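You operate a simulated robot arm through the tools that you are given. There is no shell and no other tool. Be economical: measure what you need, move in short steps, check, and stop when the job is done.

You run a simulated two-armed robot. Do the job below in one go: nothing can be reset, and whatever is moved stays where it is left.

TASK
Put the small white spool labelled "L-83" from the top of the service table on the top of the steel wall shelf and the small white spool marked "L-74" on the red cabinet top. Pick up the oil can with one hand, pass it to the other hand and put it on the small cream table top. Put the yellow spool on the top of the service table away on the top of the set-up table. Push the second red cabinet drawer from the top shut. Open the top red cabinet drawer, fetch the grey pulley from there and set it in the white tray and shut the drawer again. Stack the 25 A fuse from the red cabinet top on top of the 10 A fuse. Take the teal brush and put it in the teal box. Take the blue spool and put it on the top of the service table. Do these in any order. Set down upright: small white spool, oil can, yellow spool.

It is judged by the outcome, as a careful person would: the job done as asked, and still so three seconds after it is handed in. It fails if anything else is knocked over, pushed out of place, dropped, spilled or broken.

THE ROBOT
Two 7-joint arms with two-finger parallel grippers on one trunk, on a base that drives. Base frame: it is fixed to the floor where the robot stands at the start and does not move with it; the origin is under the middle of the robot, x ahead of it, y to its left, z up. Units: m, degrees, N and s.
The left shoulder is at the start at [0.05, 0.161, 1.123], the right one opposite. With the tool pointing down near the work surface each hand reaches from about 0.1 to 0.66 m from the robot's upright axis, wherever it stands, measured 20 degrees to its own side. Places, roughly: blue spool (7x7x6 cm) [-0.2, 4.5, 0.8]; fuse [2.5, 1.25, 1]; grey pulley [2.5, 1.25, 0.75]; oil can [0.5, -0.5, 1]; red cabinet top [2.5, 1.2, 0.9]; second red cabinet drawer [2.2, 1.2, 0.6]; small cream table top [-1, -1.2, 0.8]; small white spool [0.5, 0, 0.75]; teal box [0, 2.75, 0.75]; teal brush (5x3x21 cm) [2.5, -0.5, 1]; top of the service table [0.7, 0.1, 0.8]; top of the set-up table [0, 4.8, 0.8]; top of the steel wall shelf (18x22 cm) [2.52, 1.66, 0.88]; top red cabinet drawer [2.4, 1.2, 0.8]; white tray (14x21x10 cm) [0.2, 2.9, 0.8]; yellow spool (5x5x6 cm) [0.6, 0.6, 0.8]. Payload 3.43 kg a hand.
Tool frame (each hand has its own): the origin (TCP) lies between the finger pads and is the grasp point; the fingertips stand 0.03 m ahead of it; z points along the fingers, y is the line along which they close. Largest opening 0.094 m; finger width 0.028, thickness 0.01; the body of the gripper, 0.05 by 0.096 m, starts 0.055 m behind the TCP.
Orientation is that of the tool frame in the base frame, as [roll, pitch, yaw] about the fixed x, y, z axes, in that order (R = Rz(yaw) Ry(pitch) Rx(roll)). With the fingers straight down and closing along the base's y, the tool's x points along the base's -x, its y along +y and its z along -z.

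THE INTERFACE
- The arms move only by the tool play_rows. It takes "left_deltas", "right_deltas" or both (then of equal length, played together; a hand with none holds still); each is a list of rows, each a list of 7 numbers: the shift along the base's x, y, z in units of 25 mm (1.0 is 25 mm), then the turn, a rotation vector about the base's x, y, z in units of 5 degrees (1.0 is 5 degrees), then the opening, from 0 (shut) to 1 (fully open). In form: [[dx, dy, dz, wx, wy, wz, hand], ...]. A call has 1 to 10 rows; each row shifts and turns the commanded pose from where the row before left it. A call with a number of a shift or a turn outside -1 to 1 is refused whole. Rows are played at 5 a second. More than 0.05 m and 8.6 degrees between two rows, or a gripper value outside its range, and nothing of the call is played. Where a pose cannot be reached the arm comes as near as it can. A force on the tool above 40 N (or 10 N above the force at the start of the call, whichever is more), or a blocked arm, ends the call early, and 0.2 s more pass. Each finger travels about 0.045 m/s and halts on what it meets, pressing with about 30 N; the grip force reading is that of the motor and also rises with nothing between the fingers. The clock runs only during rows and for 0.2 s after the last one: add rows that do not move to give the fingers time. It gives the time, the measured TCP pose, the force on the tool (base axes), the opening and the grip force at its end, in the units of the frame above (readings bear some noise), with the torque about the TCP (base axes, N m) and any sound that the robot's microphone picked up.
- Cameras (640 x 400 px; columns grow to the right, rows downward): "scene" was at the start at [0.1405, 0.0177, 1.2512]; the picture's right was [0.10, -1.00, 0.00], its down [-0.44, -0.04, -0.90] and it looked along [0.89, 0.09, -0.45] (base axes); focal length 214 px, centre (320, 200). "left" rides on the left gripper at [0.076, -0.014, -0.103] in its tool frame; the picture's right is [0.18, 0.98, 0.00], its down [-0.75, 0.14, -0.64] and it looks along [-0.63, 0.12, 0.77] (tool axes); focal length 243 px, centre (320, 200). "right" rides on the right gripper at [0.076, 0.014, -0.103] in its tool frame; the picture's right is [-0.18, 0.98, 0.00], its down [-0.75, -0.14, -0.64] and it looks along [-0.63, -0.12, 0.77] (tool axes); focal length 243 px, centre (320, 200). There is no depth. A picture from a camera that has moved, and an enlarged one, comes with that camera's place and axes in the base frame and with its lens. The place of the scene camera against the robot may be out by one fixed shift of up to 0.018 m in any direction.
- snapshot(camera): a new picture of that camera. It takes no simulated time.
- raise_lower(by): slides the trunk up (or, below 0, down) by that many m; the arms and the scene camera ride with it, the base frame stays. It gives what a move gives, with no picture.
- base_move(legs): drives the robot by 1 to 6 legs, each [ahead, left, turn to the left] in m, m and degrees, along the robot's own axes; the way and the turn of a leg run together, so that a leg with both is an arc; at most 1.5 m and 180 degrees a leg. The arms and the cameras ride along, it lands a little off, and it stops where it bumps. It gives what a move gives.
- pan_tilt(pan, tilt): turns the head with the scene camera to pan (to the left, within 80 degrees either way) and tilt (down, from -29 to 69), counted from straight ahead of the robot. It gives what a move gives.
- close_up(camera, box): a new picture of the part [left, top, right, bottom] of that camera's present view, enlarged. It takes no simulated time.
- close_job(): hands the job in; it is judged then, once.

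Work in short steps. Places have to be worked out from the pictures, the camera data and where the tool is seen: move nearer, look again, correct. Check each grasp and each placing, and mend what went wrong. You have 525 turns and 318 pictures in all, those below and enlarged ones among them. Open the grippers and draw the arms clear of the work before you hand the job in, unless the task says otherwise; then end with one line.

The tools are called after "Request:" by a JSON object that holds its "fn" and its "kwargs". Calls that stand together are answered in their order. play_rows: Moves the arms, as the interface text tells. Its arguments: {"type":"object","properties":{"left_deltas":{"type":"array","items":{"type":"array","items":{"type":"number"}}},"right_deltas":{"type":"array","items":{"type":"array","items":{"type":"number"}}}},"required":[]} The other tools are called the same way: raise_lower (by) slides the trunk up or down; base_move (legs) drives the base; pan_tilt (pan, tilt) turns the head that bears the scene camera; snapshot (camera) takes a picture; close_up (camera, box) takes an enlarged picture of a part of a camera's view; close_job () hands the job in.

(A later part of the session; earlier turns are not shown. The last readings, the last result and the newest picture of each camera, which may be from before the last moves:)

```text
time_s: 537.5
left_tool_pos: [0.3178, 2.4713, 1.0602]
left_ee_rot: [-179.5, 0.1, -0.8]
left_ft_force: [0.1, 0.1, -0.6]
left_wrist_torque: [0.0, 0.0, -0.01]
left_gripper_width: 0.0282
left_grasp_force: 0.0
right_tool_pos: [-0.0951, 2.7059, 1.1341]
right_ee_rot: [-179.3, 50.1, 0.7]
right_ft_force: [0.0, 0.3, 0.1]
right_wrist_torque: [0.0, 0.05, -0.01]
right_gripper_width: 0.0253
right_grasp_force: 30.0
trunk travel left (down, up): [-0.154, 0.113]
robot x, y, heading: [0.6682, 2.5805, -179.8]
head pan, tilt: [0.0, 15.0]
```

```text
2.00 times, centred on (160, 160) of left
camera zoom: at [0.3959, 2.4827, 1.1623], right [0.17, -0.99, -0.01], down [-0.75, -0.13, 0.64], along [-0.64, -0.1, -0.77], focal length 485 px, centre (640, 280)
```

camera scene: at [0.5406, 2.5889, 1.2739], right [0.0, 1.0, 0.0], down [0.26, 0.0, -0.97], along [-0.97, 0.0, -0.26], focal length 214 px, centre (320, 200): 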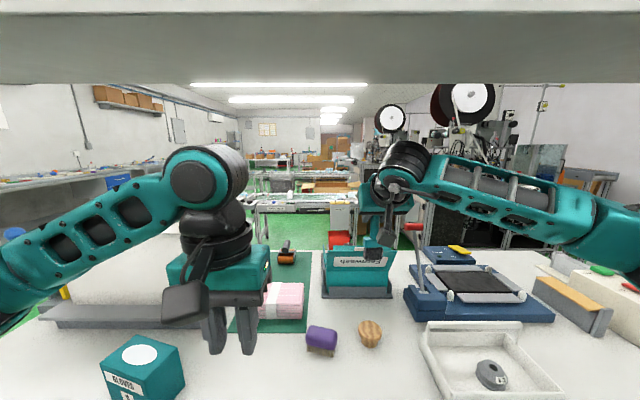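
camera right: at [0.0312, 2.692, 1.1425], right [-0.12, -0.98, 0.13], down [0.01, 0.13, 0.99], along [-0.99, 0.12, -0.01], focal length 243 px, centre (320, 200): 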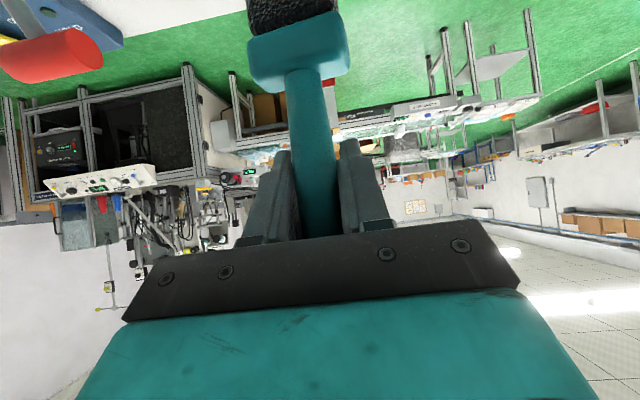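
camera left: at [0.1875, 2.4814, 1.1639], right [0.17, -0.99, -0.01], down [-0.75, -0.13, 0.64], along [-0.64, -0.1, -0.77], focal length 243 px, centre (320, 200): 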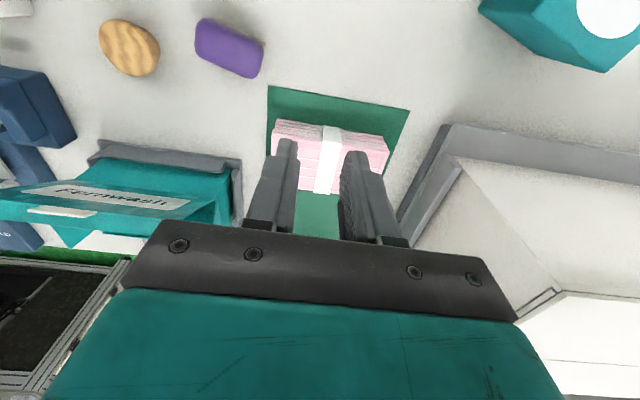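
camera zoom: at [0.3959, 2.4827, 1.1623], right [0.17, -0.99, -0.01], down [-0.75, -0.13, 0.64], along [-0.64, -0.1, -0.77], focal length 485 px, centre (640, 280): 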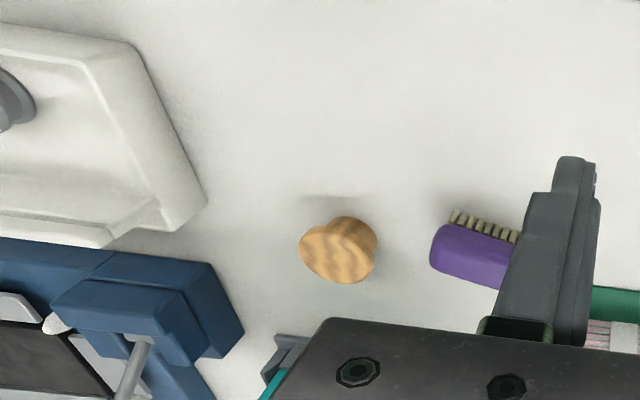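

Brush is centred over the opening. Lower gradually to z≈0.97, watching forces.

Request:
{"fn": "play_rows", "kwargs": {"right_deltas": [[0, -0.15, -0.8, 0, 0, 0, 0.05], [0, -0.1, -0.8, 0, 0, 0, 0.05], [0, 0, -0.8, 0, 0, 0, 0.05], [0, 0, -0.8, 0, 0, 0, 0.05]]}}

Request:
{"fn": "close_up", "kwargs": {"camera": "scene", "box": [310, 140, 430, 310]}}

```text
time_s: 538.5
left_tool_pos: [0.3189, 2.4726, 1.0602]
left_ee_rot: [-179.5, 0.3, -0.9]
left_ft_force: [0.4, 0.2, 0.0]
left_wrist_torque: [0.02, 0.02, -0.06]
left_gripper_width: 0.0282
left_grasp_force: 0.0
right_tool_pos: [-0.0955, 2.6993, 1.0563]
right_ee_rot: [-179.4, 50.1, 0.6]
right_ft_force: [0.1, -0.7, -1.0]
right_wrist_torque: [0.03, 0.0, -0.06]
right_gripper_width: 0.0255
right_grasp_force: 30.6
trunk travel left (down, up): [-0.154, 0.113]
robot x, y, heading: [0.6669, 2.5808, -179.7]
head pan, tilt: [0.0, 15.0]
```

```text
2.35 times, centred on (370, 225) of scene
camera zoom: at [0.5407, 2.589, 1.274], right [0.0, 1.0, 0.0], down [0.26, 0.0, -0.97], along [-0.97, 0.0, -0.26], focal length 505 px, centre (202, 141)
```

zoom: 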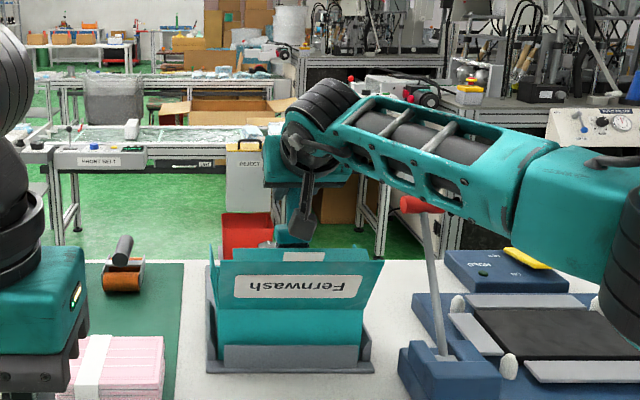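

Brush head is dipping behind the lid. Continue down.

Request:
{"fn": "play_rows", "kwargs": {"right_deltas": [[0, 0, -0.5, 0, 0, 0, 0.05], [0, 0, -0.5, 0, 0, 0, 0.05], [0, 0, -0.5, 0, 0, 0, 0.05], [0, 0, -0.5, 0, 0, 0, 0.05], [0, 0, -0.5, 0, 0, 0, 0.05], [0, 0, -0.4, 0, 0, 0, 0.05], [0, 0, -0.3, 0, 0, 0, 0.05]]}}

Request:
{"fn": "close_up", "kwargs": {"camera": "scene", "box": [310, 140, 430, 310]}}

```text
time_s: 540.1
left_tool_pos: [0.3188, 2.4717, 1.0602]
left_ee_rot: [-179.6, 0.2, -0.9]
left_ft_force: [0.0, -0.2, -0.2]
left_wrist_torque: [0.02, 0.01, 0.0]
left_gripper_width: 0.0281
left_grasp_force: 0.1
right_tool_pos: [-0.0948, 2.6993, 0.9736]
right_ee_rot: [-179.3, 50.1, 0.7]
right_ft_force: [-0.8, -0.1, -0.6]
right_wrist_torque: [-0.03, -0.01, 0.03]
right_gripper_width: 0.0255
right_grasp_force: 29.9
trunk travel left (down, up): [-0.154, 0.113]
robot x, y, heading: [0.6603, 2.5791, -179.8]
head pan, tilt: [0.0, 15.0]
```

```text
2.35 times, centred on (370, 225) of scene
camera zoom: at [0.5408, 2.589, 1.274], right [0.0, 1.0, 0.0], down [0.26, 0.0, -0.97], along [-0.97, 0.0, -0.26], focal length 505 px, centre (202, 141)
```

zoom: 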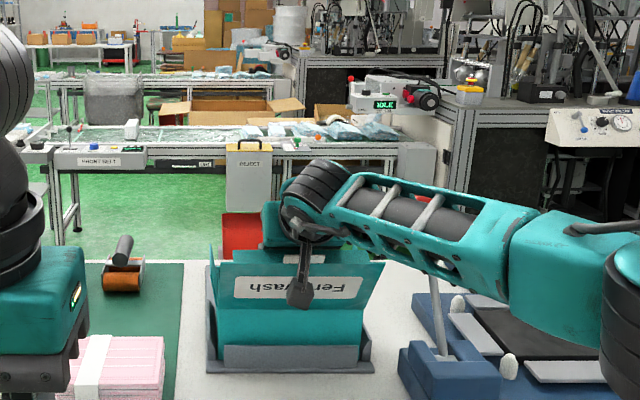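

No contact; the brush head is ~2 cm inside the box. Release it here.

Request:
{"fn": "play_rows", "kwargs": {"right_deltas": [[0, 0, 0, 0, 0, 0, 0.4], [0, 0, 0, 0, 0, 0, 0.6], [0, 0, 0, 0, 0, 0, 0.7], [0, 0, 0, 0, 0, 0, 0.7], [0, 0, 0, 0, 0, 0, 0.7], [0, 0, 0, 0, 0, 0, 0.7]]}}

Request:
{"fn": "close_up", "kwargs": {"camera": "scene", "box": [310, 140, 430, 310]}}

Request:
{"fn": "snapshot", "kwargs": {"camera": "right"}}

```text
time_s: 541.5
left_tool_pos: [0.3178, 2.4708, 1.0591]
left_ee_rot: [-179.6, 0.3, -0.9]
left_ft_force: [0.4, 0.0, 0.7]
left_wrist_torque: [-0.01, -0.02, 0.0]
left_gripper_width: 0.0284
left_grasp_force: 0.0
right_tool_pos: [-0.0946, 2.6996, 0.9752]
right_ee_rot: [-179.2, 50.1, 0.7]
right_ft_force: [0.3, 0.2, 0.8]
right_wrist_torque: [-0.02, 0.02, -0.01]
right_gripper_width: 0.0657
right_grasp_force: 0.1
trunk travel left (down, up): [-0.154, 0.113]
robot x, y, heading: [0.6633, 2.5848, -179.8]
head pan, tilt: [0.0, 15.0]
```

```text
2.35 times, centred on (370, 225) of scene
camera zoom: at [0.5409, 2.5889, 1.274], right [0.0, 1.0, 0.0], down [0.26, 0.0, -0.97], along [-0.97, 0.0, -0.26], focal length 505 px, centre (202, 141)
```

zoom: 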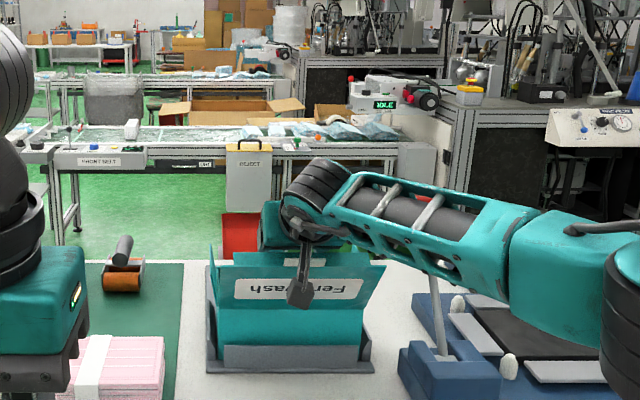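

```text
93 pictures are left
camera right: at [0.0317, 2.6857, 0.9819], right [-0.12, -0.98, 0.13], down [0.01, 0.13, 0.99], along [-0.99, 0.12, -0.01], focal length 243 px, centre (320, 200)
```

right: 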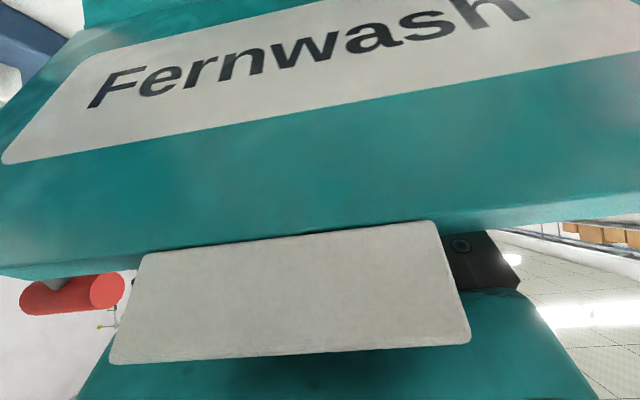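

Opened; brush should have dropped into the box. Raise the hand straight up, then back, and look.

Request:
{"fn": "play_rows", "kwargs": {"right_deltas": [[0, 0, 0.6, 0, 0, 0, 0.7], [0, 0, 0.8, 0, 0, 0, 0.7], [0, 0, 0.8, 0, 0, 0, 0.7], [0, 0, 0.8, 0, 0, 0, 0.7], [0, 0, 0.8, 0, 0, 0, 0.7], [0, 0, 0.8, 0, 0, 0, 0.7], [0, 0, 0.8, 0, 0, 0, 0.7], [0, 0, 0.6, 0, 0, 0, 0.7]]}}

Request:
{"fn": "snapshot", "kwargs": {"camera": "right"}}

Request:
{"fn": "close_up", "kwargs": {"camera": "scene", "box": [310, 140, 430, 310]}}

```text
time_s: 543.4
left_tool_pos: [0.3184, 2.4709, 1.0589]
left_ee_rot: [-179.6, 0.3, -1.0]
left_ft_force: [-0.3, 0.1, -0.7]
left_wrist_torque: [0.0, -0.01, 0.0]
left_gripper_width: 0.0281
left_grasp_force: 0.1
right_tool_pos: [-0.0936, 2.698, 1.1252]
right_ee_rot: [-179.3, 50.1, 0.7]
right_ft_force: [0.3, 0.3, 0.1]
right_wrist_torque: [0.0, 0.0, -0.02]
right_gripper_width: 0.066
right_grasp_force: 0.0
trunk travel left (down, up): [-0.154, 0.113]
robot x, y, heading: [0.671, 2.5832, -180.1]
head pan, tilt: [0.0, 15.0]
```

```text
92 pictures are left
camera right: at [0.0312, 2.6834, 1.1331], right [-0.12, -0.98, 0.13], down [0.01, 0.13, 0.99], along [-0.99, 0.12, -0.01], focal length 243 px, centre (320, 200)
```

right: 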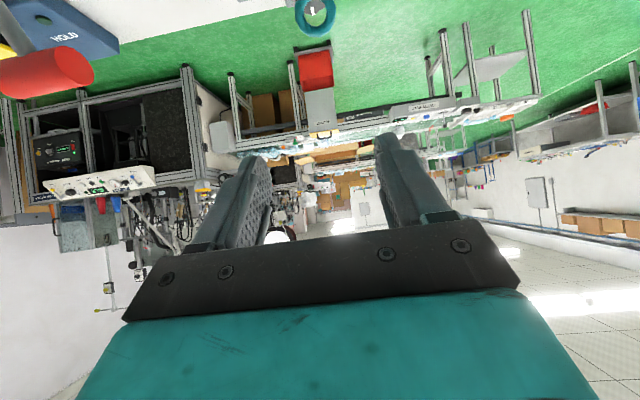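

```text
2.35 times, centred on (370, 225) of scene
camera zoom: at [0.541, 2.5888, 1.274], right [0.0, 1.0, 0.0], down [0.26, 0.0, -0.97], along [-0.97, 0.0, -0.26], focal length 505 px, centre (202, 141)
```

zoom: 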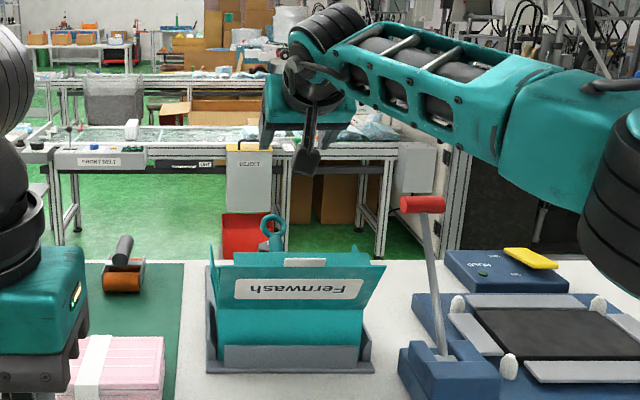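

The brush stands in the teal box (its ring shows behind the lid). Retract the right arm and back off from the workstation.

Request:
{"fn": "play_rows", "kwargs": {"right_deltas": [[1, 0, 0, 0, 0, 0, 0.7], [1, 0, 0, 0, 0, 0, 0.7], [1, 0, 0, 0, 0, 0, 0.7], [1, 0, 0, 0, 0, 0, 0.7], [1, 0, 0, 0, 0, 0, 0.7], [1, 0, 0, 0, 0, 0, 0.7], [1, 0, 0, 0, 0, 0, 0.7], [1, 0, 0, 0, 0, 0, 0.7], [1, 0, 0, 0, 0, 0, 0.7], [1, 0, 0, 0, 0, 0, 0.7]]}}

Request:
{"fn": "play_rows", "kwargs": {"right_deltas": [[1, 0, 0, 0, 0, 0, 0.7], [1, 0, 0, 0, 0, 0, 0.7], [1, 0, 0, 0, 0, 0, 0.7], [1, 0, 0, 0, 0, 0, 0.7], [1, 0, 0, 0, 0, 0, 0.7]]}}

Request:
{"fn": "snapshot", "kwargs": {"camera": "scene"}}

Request:
{"fn": "base_move", "kwargs": {"legs": [[-0.45, 0, 0]]}}

Request:
{"fn": "play_rows", "kwargs": {"right_deltas": [[0, 0, 0, 0, -1, 0, 0.7], [0, 0, 0, 0, -1, 0, 0.7], [0, 0, 0, 0, -1, 0, 0.7], [0, 0, 0, 0, -1, 0, 0.7], [0, 0, 0, 0, -1, 0, 0.7], [0, 0, 0, 0, -1, 0, 0.7], [0, 0, 0, 0, -1, 0, 0.7], [0, 0, 0, 0, -1, 0, 0.7], [0, 0, 0, 0, -1, 0, 0.7], [0, 0, 0, 0, -1, 0, 0.7]]}}

```text
time_s: 545.5
left_tool_pos: [0.3181, 2.4725, 1.0609]
left_ee_rot: [-179.5, 0.2, -0.9]
left_ft_force: [0.1, 0.2, -0.8]
left_wrist_torque: [0.0, -0.04, -0.01]
left_gripper_width: 0.0283
left_grasp_force: 0.1
right_tool_pos: [0.1544, 2.6995, 1.1257]
right_ee_rot: [-179.4, 50.1, 0.5]
right_ft_force: [-1.1, 0.4, -0.3]
right_wrist_torque: [0.01, 0.04, -0.02]
right_gripper_width: 0.0659
right_grasp_force: 0.0
trunk travel left (down, up): [-0.154, 0.113]
robot x, y, heading: [0.6642, 2.5823, -180.0]
head pan, tilt: [0.0, 15.0]
```

```text
time_s: 546.8
left_tool_pos: [0.3192, 2.4715, 1.0598]
left_ee_rot: [-179.5, 0.3, -0.9]
left_ft_force: [-0.4, 0.3, 0.5]
left_wrist_torque: [-0.01, -0.02, -0.05]
left_gripper_width: 0.0284
left_grasp_force: 0.1
right_tool_pos: [0.2806, 2.7006, 1.1233]
right_ee_rot: [-179.4, 50.1, 0.6]
right_ft_force: [-0.7, 0.3, -0.1]
right_wrist_torque: [0.01, 0.03, 0.01]
right_gripper_width: 0.0659
right_grasp_force: 0.1
trunk travel left (down, up): [-0.154, 0.113]
robot x, y, heading: [0.665, 2.5745, -179.8]
head pan, tilt: [0.0, 15.0]
```

```text
90 pictures are left
camera scene: at [0.541, 2.589, 1.274], right [0.0, 1.0, 0.0], down [0.26, 0.0, -0.97], along [-0.97, 0.0, -0.26], focal length 214 px, centre (320, 200)
```

scene: 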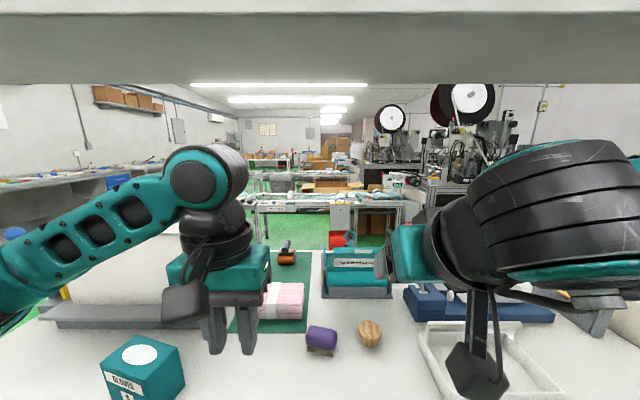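

```text
time_s: 549.5
left_tool_pos: [0.7769, 2.4735, 1.0604]
left_ee_rot: [-179.5, 0.2, -1.2]
left_ft_force: [-0.8, -0.7, -0.5]
left_wrist_torque: [0.04, 0.05, 0.01]
left_gripper_width: 0.0283
left_grasp_force: 0.2
right_tool_pos: [0.7394, 2.7021, 1.1226]
right_ee_rot: [-179.4, 50.1, 0.4]
right_ft_force: [0.2, 0.0, -0.4]
right_wrist_torque: [-0.01, -0.02, 0.0]
right_gripper_width: 0.0656
right_grasp_force: 0.1
trunk travel left (down, up): [-0.154, 0.113]
robot x, y, heading: [1.1208, 2.5831, 179.9]
head pan, tilt: [0.0, 15.0]
```

```text
time_s: 551.7
left_tool_pos: [0.7772, 2.4744, 1.061]
left_ee_rot: [-179.6, 0.2, -1.2]
left_ft_force: [0.2, -0.1, 0.1]
left_wrist_torque: [0.01, -0.02, -0.01]
left_gripper_width: 0.0284
left_grasp_force: 0.1
right_tool_pos: [0.7393, 2.7023, 1.1232]
right_ee_rot: [-179.7, 0.0, 0.3]
right_ft_force: [-0.2, -0.2, 0.1]
right_wrist_torque: [0.0, 0.01, -0.01]
right_gripper_width: 0.0658
right_grasp_force: 0.2
trunk travel left (down, up): [-0.154, 0.113]
robot x, y, heading: [1.1252, 2.5816, 180.1]
head pan, tilt: [0.0, 15.0]
```

Both arms are level. Turn to face the service table's end (−y) and drive there for the yellow spool.

Request:
{"fn": "base_move", "kwargs": {"legs": [[0, 0, 90], [0.9, 0, 0], [0.35, -0.38, 0]]}}

Request:
{"fn": "pan_tilt", "kwargs": {"pan": 0, "tilt": 40}}

Request:
{"fn": "snapshot", "kwargs": {"camera": "scene"}}

```text
time_s: 563.7
left_tool_pos: [0.9261, 0.974, 1.0604]
left_ee_rot: [-179.5, 0.2, 91.7]
left_ft_force: [-0.9, 1.0, 0.3]
left_wrist_torque: [-0.01, 0.01, -0.02]
left_gripper_width: 0.0283
left_grasp_force: 0.1
right_tool_pos: [0.6992, 0.9268, 1.1236]
right_ee_rot: [-179.7, 0.1, 93.2]
right_ft_force: [-0.3, 0.4, 0.6]
right_wrist_torque: [-0.02, -0.01, 0.0]
right_gripper_width: 0.0659
right_grasp_force: 0.0
trunk travel left (down, up): [-0.154, 0.113]
robot x, y, heading: [0.7997, 1.311, -87.0]
head pan, tilt: [0.0, 15.0]
```

```text
time_s: 564.6
left_tool_pos: [0.9259, 0.9733, 1.0595]
left_ee_rot: [-179.6, 0.3, 91.6]
left_ft_force: [-0.9, -0.4, 1.2]
left_wrist_torque: [0.01, 0.0, -0.02]
left_gripper_width: 0.0282
left_grasp_force: 0.0
right_tool_pos: [0.6998, 0.926, 1.1232]
right_ee_rot: [-179.7, 0.1, 93.1]
right_ft_force: [0.8, -0.7, -0.2]
right_wrist_torque: [0.01, 0.0, 0.0]
right_gripper_width: 0.0657
right_grasp_force: 0.0
trunk travel left (down, up): [-0.154, 0.113]
robot x, y, heading: [0.8022, 1.3139, -87.0]
head pan, tilt: [0.0, 40.0]
```

```text
89 pictures are left
camera scene: at [0.8167, 1.1992, 1.2345], right [-1.0, -0.05, 0.0], down [-0.03, 0.64, -0.77], along [0.04, -0.77, -0.64], focal length 214 px, centre (320, 200)
```

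scene: 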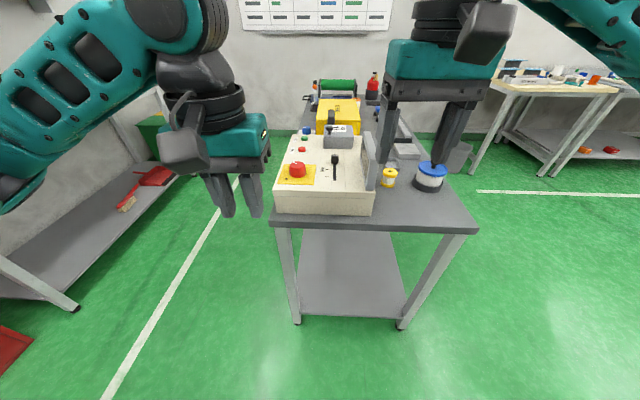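

Yellow spool at ≈[0.626,0.615]. Drive 0.15 forward and look with the right hand camera.

Request:
{"fn": "base_move", "kwargs": {"legs": [[0.15, 0, -3]]}}

Request:
{"fn": "snapshot", "kwargs": {"camera": "right"}}

```text
time_s: 566.0
left_tool_pos: [0.9112, 0.8153, 1.0607]
left_ee_rot: [-179.5, 0.2, 88.7]
left_ft_force: [-0.6, -0.2, -0.8]
left_wrist_torque: [0.03, -0.03, 0.0]
left_gripper_width: 0.0283
left_grasp_force: 0.0
right_tool_pos: [0.6816, 0.7774, 1.1224]
right_ee_rot: [-179.6, -0.1, 90.2]
right_ft_force: [-0.3, -0.4, -0.1]
right_wrist_torque: [0.01, 0.0, 0.01]
right_gripper_width: 0.0659
right_grasp_force: 0.0
trunk travel left (down, up): [-0.154, 0.113]
robot x, y, heading: [0.8075, 1.168, -90.0]
head pan, tilt: [0.0, 40.0]
```

```text
88 pictures are left
camera right: at [0.6957, 0.8544, 1.2259], right [0.98, -0.18, -0.01], down [-0.14, -0.75, 0.64], along [-0.12, -0.63, -0.77], focal length 243 px, centre (320, 200)
```

right: 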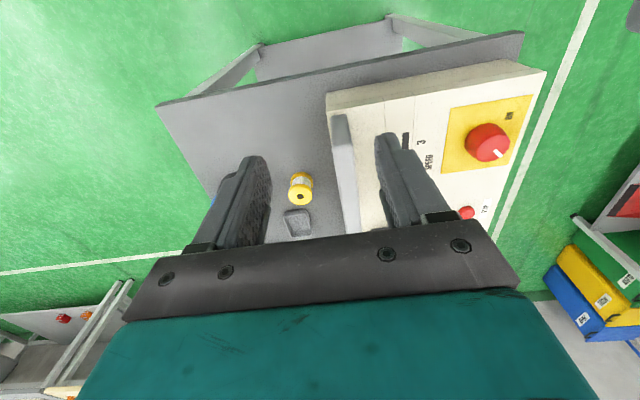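

Spool top at ≈[0.602,0.570], with ~5 cm clearance to the panel. Move above it, to z≈0.95.

Request:
{"fn": "play_rows", "kwargs": {"right_deltas": [[-0.5, -0.8, 0, 0, 0, 0, 0.8], [-0.5, -0.8, 0, 0, 0, 0, 0.8], [-0.5, -0.8, -0.5, 0, 0, 0, 0.8], [-0.5, -0.8, -0.8, 0, 0, 0, 0.8], [-0.5, -0.8, -0.8, 0, 0, 0, 0.8], [-0.5, -0.8, -0.8, 0, 0, 0, 0.8], [-0.2, -0.8, -0.8, 0, 0, 0, 0.8], [0, -0.8, -0.8, 0, 0, 0, 0.8], [0, -0.8, -0.8, 0, 0, 0, 0.8], [0, -0.8, -0.8, 0, 0, 0, 0.8]]}}

Request:
{"fn": "snapshot", "kwargs": {"camera": "right"}}

```text
time_s: 568.2
left_tool_pos: [0.9109, 0.816, 1.0607]
left_ee_rot: [-179.5, 0.2, 88.8]
left_ft_force: [1.0, 0.0, 0.1]
left_wrist_torque: [-0.02, -0.01, 0.03]
left_gripper_width: 0.0286
left_grasp_force: 0.1
right_tool_pos: [0.6019, 0.5785, 0.9718]
right_ee_rot: [-179.6, 0.0, 90.1]
right_ft_force: [-0.3, 0.4, -0.4]
right_wrist_torque: [0.01, 0.0, 0.02]
right_gripper_width: 0.075
right_grasp_force: 0.0
trunk travel left (down, up): [-0.154, 0.113]
robot x, y, heading: [0.8039, 1.1603, -90.1]
head pan, tilt: [0.0, 40.0]
```

```text
87 pictures are left
camera right: at [0.6158, 0.6554, 1.0739], right [0.98, -0.18, -0.01], down [-0.14, -0.75, 0.64], along [-0.12, -0.63, -0.77], focal length 243 px, centre (320, 200)
```

right: 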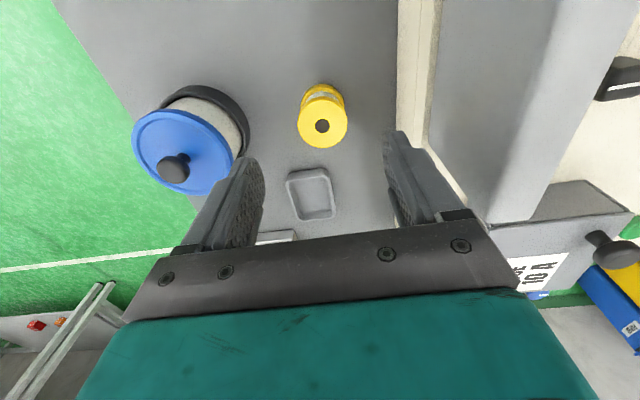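

Centre at ≈[0.600,0.563]. Descend to z≈0.836 and close.

Request:
{"fn": "play_rows", "kwargs": {"right_deltas": [[0, -0.3, -0.8, 0, 0, 0, 0.8], [-0.05, -0.3, -0.8, 0, 0, 0, 0.8], [0, 0, -0.8, 0, 0, 0, 0.8], [0, 0, -0.8, 0, 0, 0, 0.8], [0, 0, -0.8, 0, 0, 0, 0.8], [0, 0, -0.8, 0, 0, 0, 0.8], [0, 0, -0.6, 0, 0, 0, 0.8], [0, 0, 0, 0, 0, 0, 0.8]]}}

Request:
{"fn": "snapshot", "kwargs": {"camera": "right"}}

```text
time_s: 570.0
left_tool_pos: [0.9117, 0.8151, 1.0594]
left_ee_rot: [-179.4, 0.2, 88.7]
left_ft_force: [0.7, -0.9, -0.1]
left_wrist_torque: [0.01, 0.01, 0.0]
left_gripper_width: 0.0281
left_grasp_force: 0.1
right_tool_pos: [0.6009, 0.5621, 0.8354]
right_ee_rot: [-179.7, 0.1, 90.1]
right_ft_force: [-0.1, 0.8, 0.4]
right_wrist_torque: [0.02, 0.01, -0.01]
right_gripper_width: 0.075
right_grasp_force: 0.0
trunk travel left (down, up): [-0.154, 0.113]
robot x, y, heading: [0.804, 1.1629, -90.5]
head pan, tilt: [0.0, 40.0]
```

```text
86 pictures are left
camera right: at [0.6147, 0.6389, 0.9384], right [0.98, -0.18, -0.01], down [-0.14, -0.75, 0.64], along [-0.12, -0.63, -0.77], focal length 243 px, centre (320, 200)
```

right: 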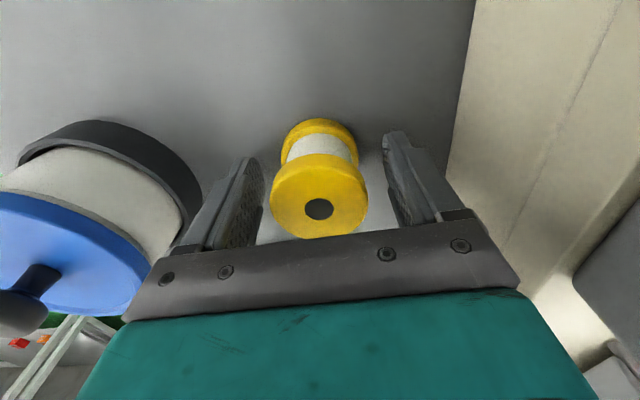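

Request:
{"fn": "play_rows", "kwargs": {"right_deltas": [[0, 0, 0, 0, 0, 0, 0.2], [0, 0, 0, 0, 0, 0, 0.2], [0, 0, 0, 0, 0, 0, 0.2], [0, 0, 0, 0, 0, 0, 0.2], [0, 0, 0.5, 0, 0, 0, 0.2], [0, 0, 1, 0, 0, 0, 0.2], [0, 0, 1, 0, 0, 0, 0.2], [0, 0, 1, 0, 0, 0, 0.2], [0, 0, 1, 0, 0, 0, 0.2], [0, 0, 1, 0, 0, 0, 0.2]]}}

Request:
{"fn": "snapshot", "kwargs": {"camera": "right"}}

```text
time_s: 572.2
left_tool_pos: [0.91, 0.8152, 1.0599]
left_ee_rot: [-179.5, 0.2, 88.7]
left_ft_force: [-0.4, -0.1, -0.2]
left_wrist_torque: [0.01, -0.02, 0.0]
left_gripper_width: 0.0285
left_grasp_force: 0.0
right_tool_pos: [0.6008, 0.5643, 0.9741]
right_ee_rot: [-179.7, 0.1, 90.0]
right_ft_force: [-0.5, -0.5, -1.3]
right_wrist_torque: [-0.02, 0.0, 0.0]
right_gripper_width: 0.0468
right_grasp_force: 29.8
trunk travel left (down, up): [-0.154, 0.113]
robot x, y, heading: [0.8028, 1.1641, -90.0]
head pan, tilt: [0.0, 40.0]
```

```text
85 pictures are left
camera right: at [0.6144, 0.6408, 1.0771], right [0.98, -0.18, -0.01], down [-0.14, -0.75, 0.64], along [-0.12, -0.63, -0.77], focal length 243 px, centre (320, 200)
```

right: 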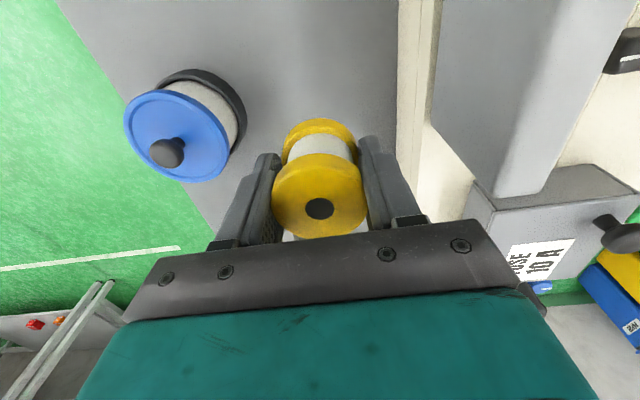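

Yellow spool held. Raise and tuck, shift to the clear aisle and drive back toward the set-up table.

Request:
{"fn": "play_rows", "kwargs": {"right_deltas": [[0.3, 0.8, 1, 0, 0, 0, 0.2], [0.3, 0.8, 1, 0, 0, 0, 0.2], [0.3, 0.8, 1, 0, 0, 0, 0.2], [0.3, 0.8, 1, 0, 0, 0, 0.2], [0.3, 0.8, 1, 0, 0, 0, 0.2], [0, 0.8, 0, 0, 0, 0, 0.2], [0, 0.8, 0, 0, 0, 0, 0.2]]}}

Request:
{"fn": "base_move", "kwargs": {"legs": [[-0.2, 0.38, 0], [-1.3, 0, 0], [0, 0, 180]]}}

Request:
{"fn": "pan_tilt", "kwargs": {"pan": 25, "tilt": 22}}

Request:
{"fn": "snapshot", "kwargs": {"camera": "scene"}}

```text
time_s: 573.8
left_tool_pos: [0.9122, 0.8149, 1.0597]
left_ee_rot: [-179.6, 0.3, 88.8]
left_ft_force: [-0.9, 0.5, -0.2]
left_wrist_torque: [0.0, 0.02, 0.0]
left_gripper_width: 0.0285
left_grasp_force: 0.1
right_tool_pos: [0.6395, 0.703, 1.0991]
right_ee_rot: [-179.6, 0.2, 90.0]
right_ft_force: [-0.4, 0.5, -1.3]
right_wrist_torque: [-0.02, 0.0, 0.01]
right_gripper_width: 0.0464
right_grasp_force: 30.7
trunk travel left (down, up): [-0.154, 0.113]
robot x, y, heading: [0.8045, 1.1612, -90.2]
head pan, tilt: [0.0, 40.0]
```

```text
time_s: 591.3
left_tool_pos: [1.0133, 2.9955, 1.0586]
left_ee_rot: [-179.5, 0.1, -84.1]
left_ft_force: [-1.2, 0.4, -0.3]
left_wrist_torque: [0.02, 0.01, 0.02]
left_gripper_width: 0.0282
left_grasp_force: 0.0
right_tool_pos: [1.2668, 3.1403, 1.0992]
right_ee_rot: [-179.6, 0.2, -82.7]
right_ft_force: [0.3, 1.3, -1.1]
right_wrist_torque: [-0.01, 0.01, -0.01]
right_gripper_width: 0.0472
right_grasp_force: 30.0
trunk travel left (down, up): [-0.154, 0.113]
robot x, y, heading: [1.1615, 2.6647, 97.0]
head pan, tilt: [0.0, 40.0]
```

```text
time_s: 592.2
left_tool_pos: [1.0116, 2.9945, 1.06]
left_ee_rot: [-179.6, 0.2, -84.1]
left_ft_force: [0.1, 0.3, 0.3]
left_wrist_torque: [0.0, 0.01, -0.02]
left_gripper_width: 0.028
left_grasp_force: 0.1
right_tool_pos: [1.2675, 3.1401, 1.0986]
right_ee_rot: [-179.7, 0.1, -82.7]
right_ft_force: [0.5, -0.1, -1.3]
right_wrist_torque: [-0.04, -0.03, 0.0]
right_gripper_width: 0.0469
right_grasp_force: 30.1
trunk travel left (down, up): [-0.154, 0.113]
robot x, y, heading: [1.164, 2.6644, 97.2]
head pan, tilt: [25.0, 22.0]
```

```text
84 pictures are left
camera scene: at [1.1169, 2.7912, 1.2625], right [0.85, 0.53, 0.0], down [0.2, -0.32, -0.93], along [-0.49, 0.79, -0.38], focal length 214 px, centre (320, 200)
```

scene: 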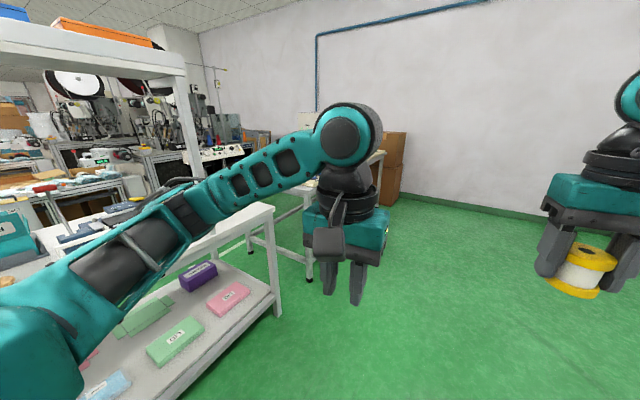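

Drive on to y≈4.3, then face the set-up table (−x).

Request:
{"fn": "base_move", "kwargs": {"legs": [[0, 0, -7], [1.5, 0, 0], [0, 0, 90]]}}

Request:
{"fn": "pan_tilt", "kwargs": {"pan": -10, "tilt": 25}}

Request:
{"fn": "snapshot", "kwargs": {"camera": "scene"}}

```text
time_s: 604.0
left_tool_pos: [0.8061, 4.047, 1.0599]
left_ee_rot: [-179.5, 0.1, -0.8]
left_ft_force: [-0.3, -0.8, -0.7]
left_wrist_torque: [0.0, -0.04, 0.01]
left_gripper_width: 0.0283
left_grasp_force: 0.0
right_tool_pos: [0.6927, 4.3176, 1.0988]
right_ee_rot: [-179.7, 0.2, 0.6]
right_ft_force: [0.3, 0.6, -1.7]
right_wrist_torque: [0.03, 0.02, -0.04]
right_gripper_width: 0.0469
right_grasp_force: 30.0
trunk travel left (down, up): [-0.154, 0.113]
robot x, y, heading: [1.1514, 4.157, -179.8]
head pan, tilt: [25.0, 22.0]
```

```text
time_s: 605.0
left_tool_pos: [0.8055, 4.048, 1.0595]
left_ee_rot: [-179.5, 0.2, -0.6]
left_ft_force: [-0.6, -0.2, 0.1]
left_wrist_torque: [0.04, 0.01, -0.02]
left_gripper_width: 0.0283
left_grasp_force: 0.1
right_tool_pos: [0.6907, 4.3185, 1.0995]
right_ee_rot: [-179.7, 0.1, 0.6]
right_ft_force: [-0.4, 1.3, -1.4]
right_wrist_torque: [0.0, 0.0, 0.0]
right_gripper_width: 0.0468
right_grasp_force: 29.8
trunk travel left (down, up): [-0.154, 0.113]
robot x, y, heading: [1.1471, 4.1597, -179.7]
head pan, tilt: [-10.0, 25.0]
```

```text
83 pictures are left
camera scene: at [1.0302, 4.1817, 1.2577], right [0.17, 0.99, 0.0], down [0.42, -0.07, -0.91], along [-0.89, 0.15, -0.42], focal length 214 px, centre (320, 200)
```

scene: 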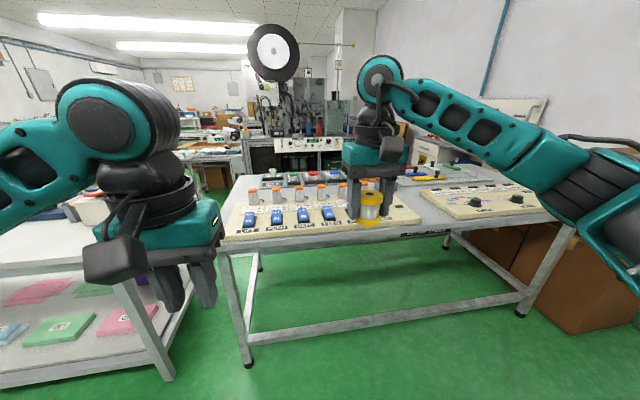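

Request:
{"fn": "close_up", "kwargs": {"camera": "scene", "box": [215, 140, 575, 260]}}

```text
1.78 times, centred on (395, 200) of scene
camera zoom: at [1.0302, 4.1817, 1.2577], right [0.17, 0.99, 0.0], down [0.42, -0.07, -0.91], along [-0.89, 0.15, -0.42], focal length 381 px, centre (187, 200)
```

zoom: 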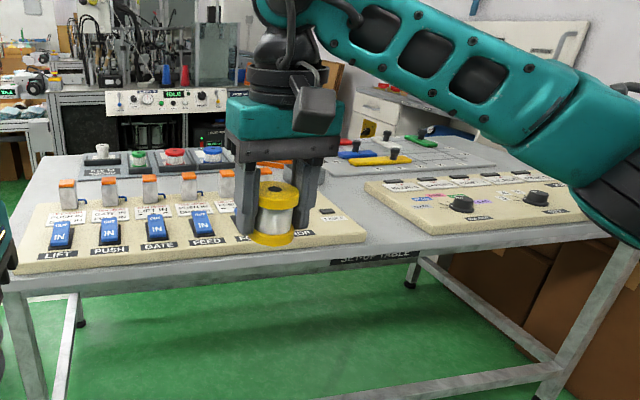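

Free table area between the two panels around [0.27,4.80]. The blue spool sits in a rack near [-0.15,4.46], better reached from the table's back side later. First place the yellow spool: approach.

Request:
{"fn": "base_move", "kwargs": {"legs": [[0, -0.45, 0], [0.32, 0, 0]]}}

Request:
{"fn": "pan_tilt", "kwargs": {"pan": 0, "tilt": 40}}

Request:
{"fn": "snapshot", "kwargs": {"camera": "scene"}}

Request:
{"fn": "snapshot", "kwargs": {"camera": "right"}}

```text
time_s: 611.1
left_tool_pos: [0.4821, 4.4845, 1.059]
left_ee_rot: [-179.5, 0.2, -0.1]
left_ft_force: [0.6, -0.9, -0.3]
left_wrist_torque: [-0.01, 0.01, -0.03]
left_gripper_width: 0.0282
left_grasp_force: 0.1
right_tool_pos: [0.3656, 4.7536, 1.0987]
right_ee_rot: [-179.7, 0.0, 1.3]
right_ft_force: [-0.6, -0.1, -1.1]
right_wrist_torque: [0.02, -0.04, 0.02]
right_gripper_width: 0.0465
right_grasp_force: 29.7
trunk travel left (down, up): [-0.154, 0.113]
robot x, y, heading: [0.8263, 4.6007, -179.0]
head pan, tilt: [-10.0, 25.0]
```

```text
time_s: 611.9
left_tool_pos: [0.482, 4.4849, 1.0598]
left_ee_rot: [-179.6, 0.2, -0.3]
left_ft_force: [-0.9, -1.3, 1.0]
left_wrist_torque: [0.0, 0.0, -0.04]
left_gripper_width: 0.0283
left_grasp_force: 0.1
right_tool_pos: [0.3653, 4.7538, 1.0985]
right_ee_rot: [-179.6, 0.1, 1.3]
right_ft_force: [0.2, 0.3, -0.3]
right_wrist_torque: [-0.01, 0.01, 0.04]
right_gripper_width: 0.0467
right_grasp_force: 30.0
trunk travel left (down, up): [-0.154, 0.113]
robot x, y, heading: [0.8276, 4.5985, -179.0]
head pan, tilt: [0.0, 40.0]
```

```text
81 pictures are left
camera scene: at [0.7118, 4.6049, 1.2345], right [-0.02, 1.0, 0.0], down [0.64, 0.01, -0.77], along [-0.77, -0.01, -0.64], focal length 214 px, centre (320, 200)
```

scene: 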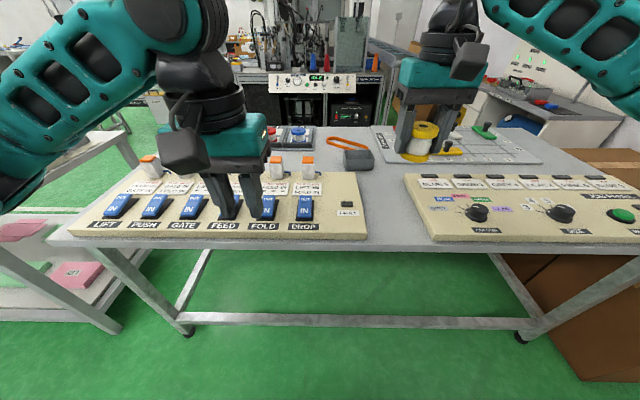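

```text
80 pictures are left
camera right: at [0.4405, 4.7407, 1.2015], right [-0.16, -0.99, -0.01], down [-0.76, 0.12, 0.64], along [-0.63, 0.11, -0.77], focal length 243 px, centre (320, 200)
```

right: 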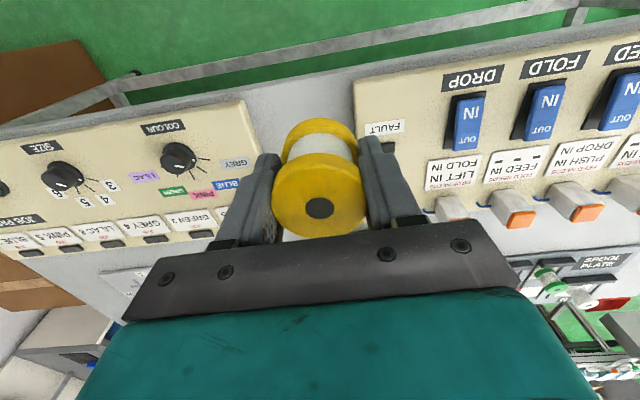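

Gap between panels is y≈4.71–4.88. Move the spool over [0.26,4.79] and lower to z≈0.88.

Request:
{"fn": "play_rows", "kwargs": {"right_deltas": [[-0.7, 0.25, 0, 0, 0, 0, 0.2], [-0.7, 0.25, 0, 0, 0, 0, 0.2], [-0.7, 0.25, -0.5, 0, 0, 0, 0.2], [-0.7, 0.25, -1, 0, 0, 0, 0.2], [-0.7, 0.25, -1, 0, 0, 0, 0.2], [-0.7, 0.2, -1, 0, 0, 0, 0.2], [0, 0, -1, 0, 0, 0, 0.2], [0, 0, -1, 0, 0, 0, 0.2], [0, 0, -1, 0, 0, 0, 0.2], [0, 0, -1, 0, 0, 0, 0.2]]}}

Request:
{"fn": "snapshot", "kwargs": {"camera": "right"}}

Request:
{"fn": "close_up", "kwargs": {"camera": "scene", "box": [320, 120, 460, 260]}}

```text
time_s: 614.1
left_tool_pos: [0.4816, 4.4852, 1.0603]
left_ee_rot: [-179.5, 0.3, -0.2]
left_ft_force: [0.0, -0.9, 0.3]
left_wrist_torque: [0.02, -0.01, -0.02]
left_gripper_width: 0.0284
left_grasp_force: 0.0
right_tool_pos: [0.2606, 4.7911, 0.9126]
right_ee_rot: [-179.6, 0.1, 1.2]
right_ft_force: [-0.7, -0.9, -1.1]
right_wrist_torque: [-0.01, -0.01, 0.0]
right_gripper_width: 0.0466
right_grasp_force: 30.3
trunk travel left (down, up): [-0.154, 0.113]
robot x, y, heading: [0.8285, 4.5952, -178.8]
head pan, tilt: [0.0, 40.0]
```

```text
79 pictures are left
camera right: at [0.335, 4.7778, 1.0156], right [-0.16, -0.99, -0.01], down [-0.76, 0.12, 0.64], along [-0.63, 0.11, -0.77], focal length 243 px, centre (320, 200)
```

right: 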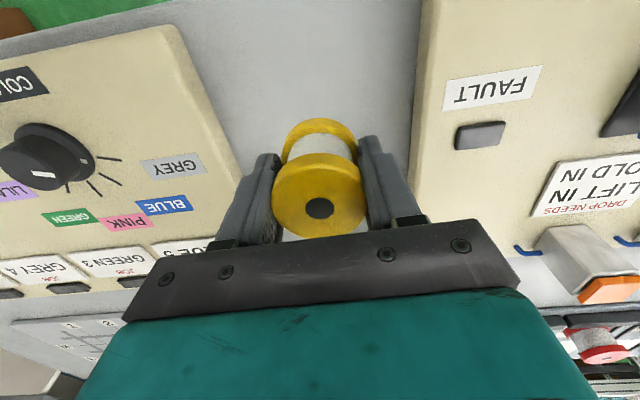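

```text
2.86 times, centred on (390, 190) of scene
camera zoom: at [0.7117, 4.6049, 1.2344], right [-0.02, 1.0, 0.0], down [0.64, 0.01, -0.77], along [-0.77, -0.01, -0.64], focal length 613 px, centre (120, 229)
```

zoom: 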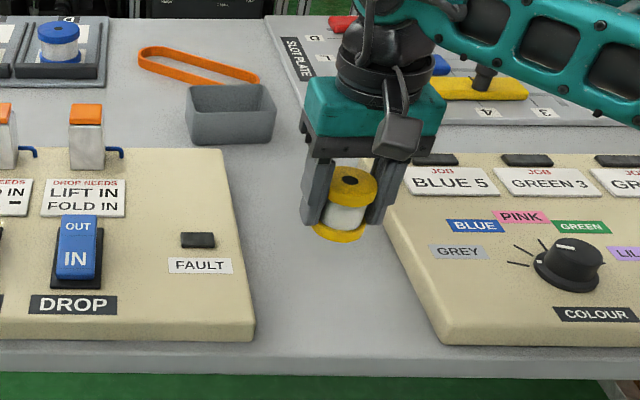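

Slightly shift −1 cm in y and lower to contact.

Request:
{"fn": "play_rows", "kwargs": {"right_deltas": [[0, -0.3, -0.6, 0, 0, 0, 0.2], [0, 0, -0.6, 0, 0, 0, 0.2], [0, 0, -0.6, 0, 0, 0, 0.2], [0, 0, -0.3, 0, 0, 0, 0.2], [0, 0, -0.2, 0, 0, 0, 0.2], [0, 0, -0.2, 0, 0, 0, 0.2], [0, 0, -0.2, 0, 0, 0, 0.2], [0, 0, -0.2, 0, 0, 0, 0.2], [0, 0, -0.2, 0, 0, 0, 0.2]]}}

```text
time_s: 616.1
left_tool_pos: [0.4826, 4.4854, 1.0599]
left_ee_rot: [-179.4, 0.3, -0.2]
left_ft_force: [0.9, 0.1, 0.3]
left_wrist_torque: [-0.01, 0.01, 0.0]
left_gripper_width: 0.0283
left_grasp_force: 0.1
right_tool_pos: [0.2597, 4.7815, 0.835]
right_ee_rot: [-179.8, 0.3, 1.2]
right_ft_force: [0.5, 0.2, 5.6]
right_wrist_torque: [0.11, -0.15, -0.02]
right_gripper_width: 0.0465
right_grasp_force: 29.4
trunk travel left (down, up): [-0.154, 0.113]
robot x, y, heading: [0.8265, 4.5982, -178.8]
head pan, tilt: [0.0, 40.0]
```

Contact (≈6–7 N). Release and lift.

Request:
{"fn": "play_rows", "kwargs": {"right_deltas": [[0, 0, -0.05, 0, 0, 0, 0.5], [0, 0, 0, 0, 0, 0, 0.56], [0, 0, 0, 0, 0, 0, 0.64], [0, 0, 0, 0, 0, 0, 0.72], [0, 0, 0, 0, 0, 0, 0.72], [0, 0, 0.6, 0, 0, 0, 0.72], [0, 0, 1, 0, 0, 0, 0.72], [0, 0, 1, 0, 0, 0, 0.72], [0, 0, 1, 0, 0, 0, 0.72], [0, 0, 1, 0, 0, 0, 0.72]]}}

Request:
{"fn": "play_rows", "kwargs": {"right_deltas": [[0.5, 0, 1, 0, 0, 0, 0.72], [0.5, 0, 1, 0, 0, 0, 0.72], [0.5, 0, 1, 0, 0, 0, 0.72], [0.5, 0, 1, 0, 0, 0, 0.72]]}}

Request:
{"fn": "snapshot", "kwargs": {"camera": "scene"}}

```text
time_s: 618.3
left_tool_pos: [0.4829, 4.4843, 1.0589]
left_ee_rot: [-179.5, 0.3, -0.2]
left_ft_force: [-0.1, -0.6, -0.2]
left_wrist_torque: [0.01, 0.01, 0.0]
left_gripper_width: 0.0284
left_grasp_force: 0.1
right_tool_pos: [0.2615, 4.78, 0.947]
right_ee_rot: [-179.7, 0.2, 1.4]
right_ft_force: [-0.3, -0.2, 1.4]
right_wrist_torque: [0.02, -0.02, -0.03]
right_gripper_width: 0.0678
right_grasp_force: 0.1
trunk travel left (down, up): [-0.154, 0.113]
robot x, y, heading: [0.8275, 4.5998, -178.9]
head pan, tilt: [0.0, 40.0]
```

```text
time_s: 619.3
left_tool_pos: [0.4835, 4.484, 1.0596]
left_ee_rot: [-179.6, 0.2, -0.1]
left_ft_force: [0.1, -0.1, 0.6]
left_wrist_torque: [0.0, 0.02, 0.01]
left_gripper_width: 0.0286
left_grasp_force: 0.1
right_tool_pos: [0.3126, 4.7839, 1.0478]
right_ee_rot: [-179.5, 0.0, 1.3]
right_ft_force: [0.5, -0.1, 0.4]
right_wrist_torque: [0.0, 0.0, -0.02]
right_gripper_width: 0.068
right_grasp_force: 0.1
trunk travel left (down, up): [-0.154, 0.113]
robot x, y, heading: [0.827, 4.5991, -179.1]
head pan, tilt: [0.0, 40.0]
```

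```text
77 pictures are left
camera scene: at [0.7122, 4.6048, 1.2344], right [-0.02, 1.0, 0.0], down [0.64, 0.01, -0.77], along [-0.77, -0.01, -0.64], focal length 214 px, centre (320, 200)
```

scene: 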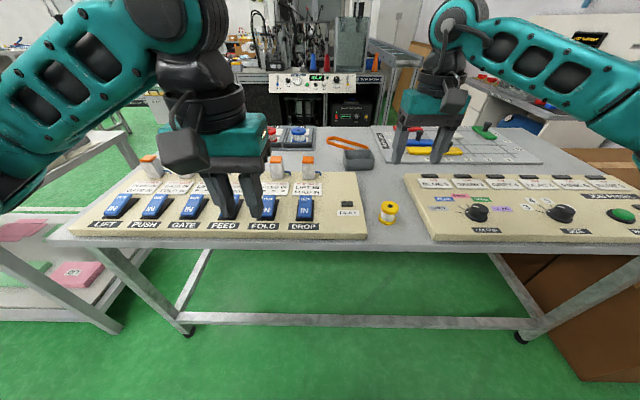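

Yellow spool stands on the set-up table. The blue spool (≈[-0.23,4.49]) must be reached from behind. Back off, narrow the elbows, and drive around: south along x≈1.15.

Request:
{"fn": "base_move", "kwargs": {"legs": [[-0.33, 0, -1]]}}

Request:
{"fn": "play_rows", "kwargs": {"left_deltas": [[-1, 0, 0.2, 0, 0, 0, 0.5], [-1, 0, 0.2, 0, 0, 0, 0.5], [-1, 0, 0.2, 0, 0, 0, 0.5], [-1, 0, 0, 0, 0, 0, 0.5], [-1, 0, 0, 0, 0, 0, 0.5], [-1, 0, 0, 0, 0, 0, 0.5]], "right_deltas": [[0, -0.3, 0.2, 0, 0, 0, 0.7], [0, -0.3, 0.2, 0, 0, 0, 0.7], [0, -0.3, 0.2, 0, 0, 0, 0.7], [0, -0.3, 0, 0, 0, 0, 0.7], [0, -0.3, 0, 0, 0, 0, 0.7], [0, 0, 0, 0, 0, 0, 0.7]]}}

Request:
{"fn": "base_move", "kwargs": {"legs": [[0, 1.5, 0], [0, 1.5, 0], [0, 0.35, 0]]}}

Request:
{"fn": "pan_tilt", "kwargs": {"pan": 0, "tilt": 30}}

Request:
{"fn": "snapshot", "kwargs": {"camera": "scene"}}

```text
time_s: 621.5
left_tool_pos: [0.8062, 4.4934, 1.0604]
left_ee_rot: [-179.5, 0.3, -1.3]
left_ft_force: [-0.2, 0.7, 0.1]
left_wrist_torque: [0.03, 0.0, 0.01]
left_gripper_width: 0.0283
left_grasp_force: 0.0
right_tool_pos: [0.6413, 4.7947, 1.0471]
right_ee_rot: [-179.8, 0.1, 0.1]
right_ft_force: [-0.5, 0.5, 0.1]
right_wrist_torque: [-0.02, 0.03, 0.01]
right_gripper_width: 0.0678
right_grasp_force: 0.1
trunk travel left (down, up): [-0.154, 0.113]
robot x, y, heading: [1.1524, 4.5993, 179.7]
head pan, tilt: [0.0, 40.0]
```

```text
time_s: 622.9
left_tool_pos: [0.6574, 4.4946, 1.0727]
left_ee_rot: [-179.7, 0.2, -1.3]
left_ft_force: [0.3, 0.5, -0.6]
left_wrist_torque: [-0.01, 0.02, -0.02]
left_gripper_width: 0.0468
left_grasp_force: 0.0
right_tool_pos: [0.6409, 4.7569, 1.0619]
right_ee_rot: [-179.7, 0.1, 0.0]
right_ft_force: [0.4, -0.6, 0.2]
right_wrist_torque: [-0.03, -0.01, 0.0]
right_gripper_width: 0.0657
right_grasp_force: 0.0
trunk travel left (down, up): [-0.154, 0.113]
robot x, y, heading: [1.1526, 4.6012, 179.9]
head pan, tilt: [0.0, 40.0]
```

```text
time_s: 652.8
left_tool_pos: [0.6186, 1.0849, 1.074]
left_ee_rot: [-179.5, 0.2, -1.5]
left_ft_force: [0.1, 0.1, -0.2]
left_wrist_torque: [0.01, -0.01, 0.01]
left_gripper_width: 0.0469
left_grasp_force: 0.1
right_tool_pos: [0.6038, 1.348, 1.0628]
right_ee_rot: [-179.6, 0.1, -0.2]
right_ft_force: [0.2, 1.2, -0.2]
right_wrist_torque: [0.01, -0.03, -0.01]
right_gripper_width: 0.0656
right_grasp_force: 0.0
trunk travel left (down, up): [-0.154, 0.113]
robot x, y, heading: [1.1147, 1.1862, 179.6]
head pan, tilt: [0.0, 40.0]
```

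```text
time_s: 653.5
left_tool_pos: [0.6186, 1.0848, 1.0732]
left_ee_rot: [-179.4, 0.2, -1.4]
left_ft_force: [-0.2, 0.5, 0.0]
left_wrist_torque: [0.02, 0.0, -0.02]
left_gripper_width: 0.0469
left_grasp_force: 0.1
right_tool_pos: [0.6046, 1.3483, 1.0622]
right_ee_rot: [-179.7, 0.1, -0.1]
right_ft_force: [-0.4, -0.4, -0.1]
right_wrist_torque: [-0.03, 0.0, 0.03]
right_gripper_width: 0.0658
right_grasp_force: 0.0
trunk travel left (down, up): [-0.154, 0.113]
robot x, y, heading: [1.1136, 1.1878, 179.5]
head pan, tilt: [0.0, 30.0]
```

```text
76 pictures are left
camera scene: at [0.9935, 1.1987, 1.2497], right [0.01, 1.0, 0.0], down [0.5, 0.0, -0.87], along [-0.87, 0.01, -0.5], focal length 214 px, centre (320, 200)
```

scene: 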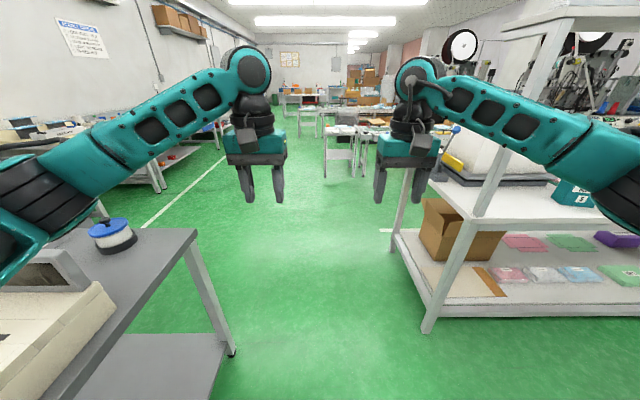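

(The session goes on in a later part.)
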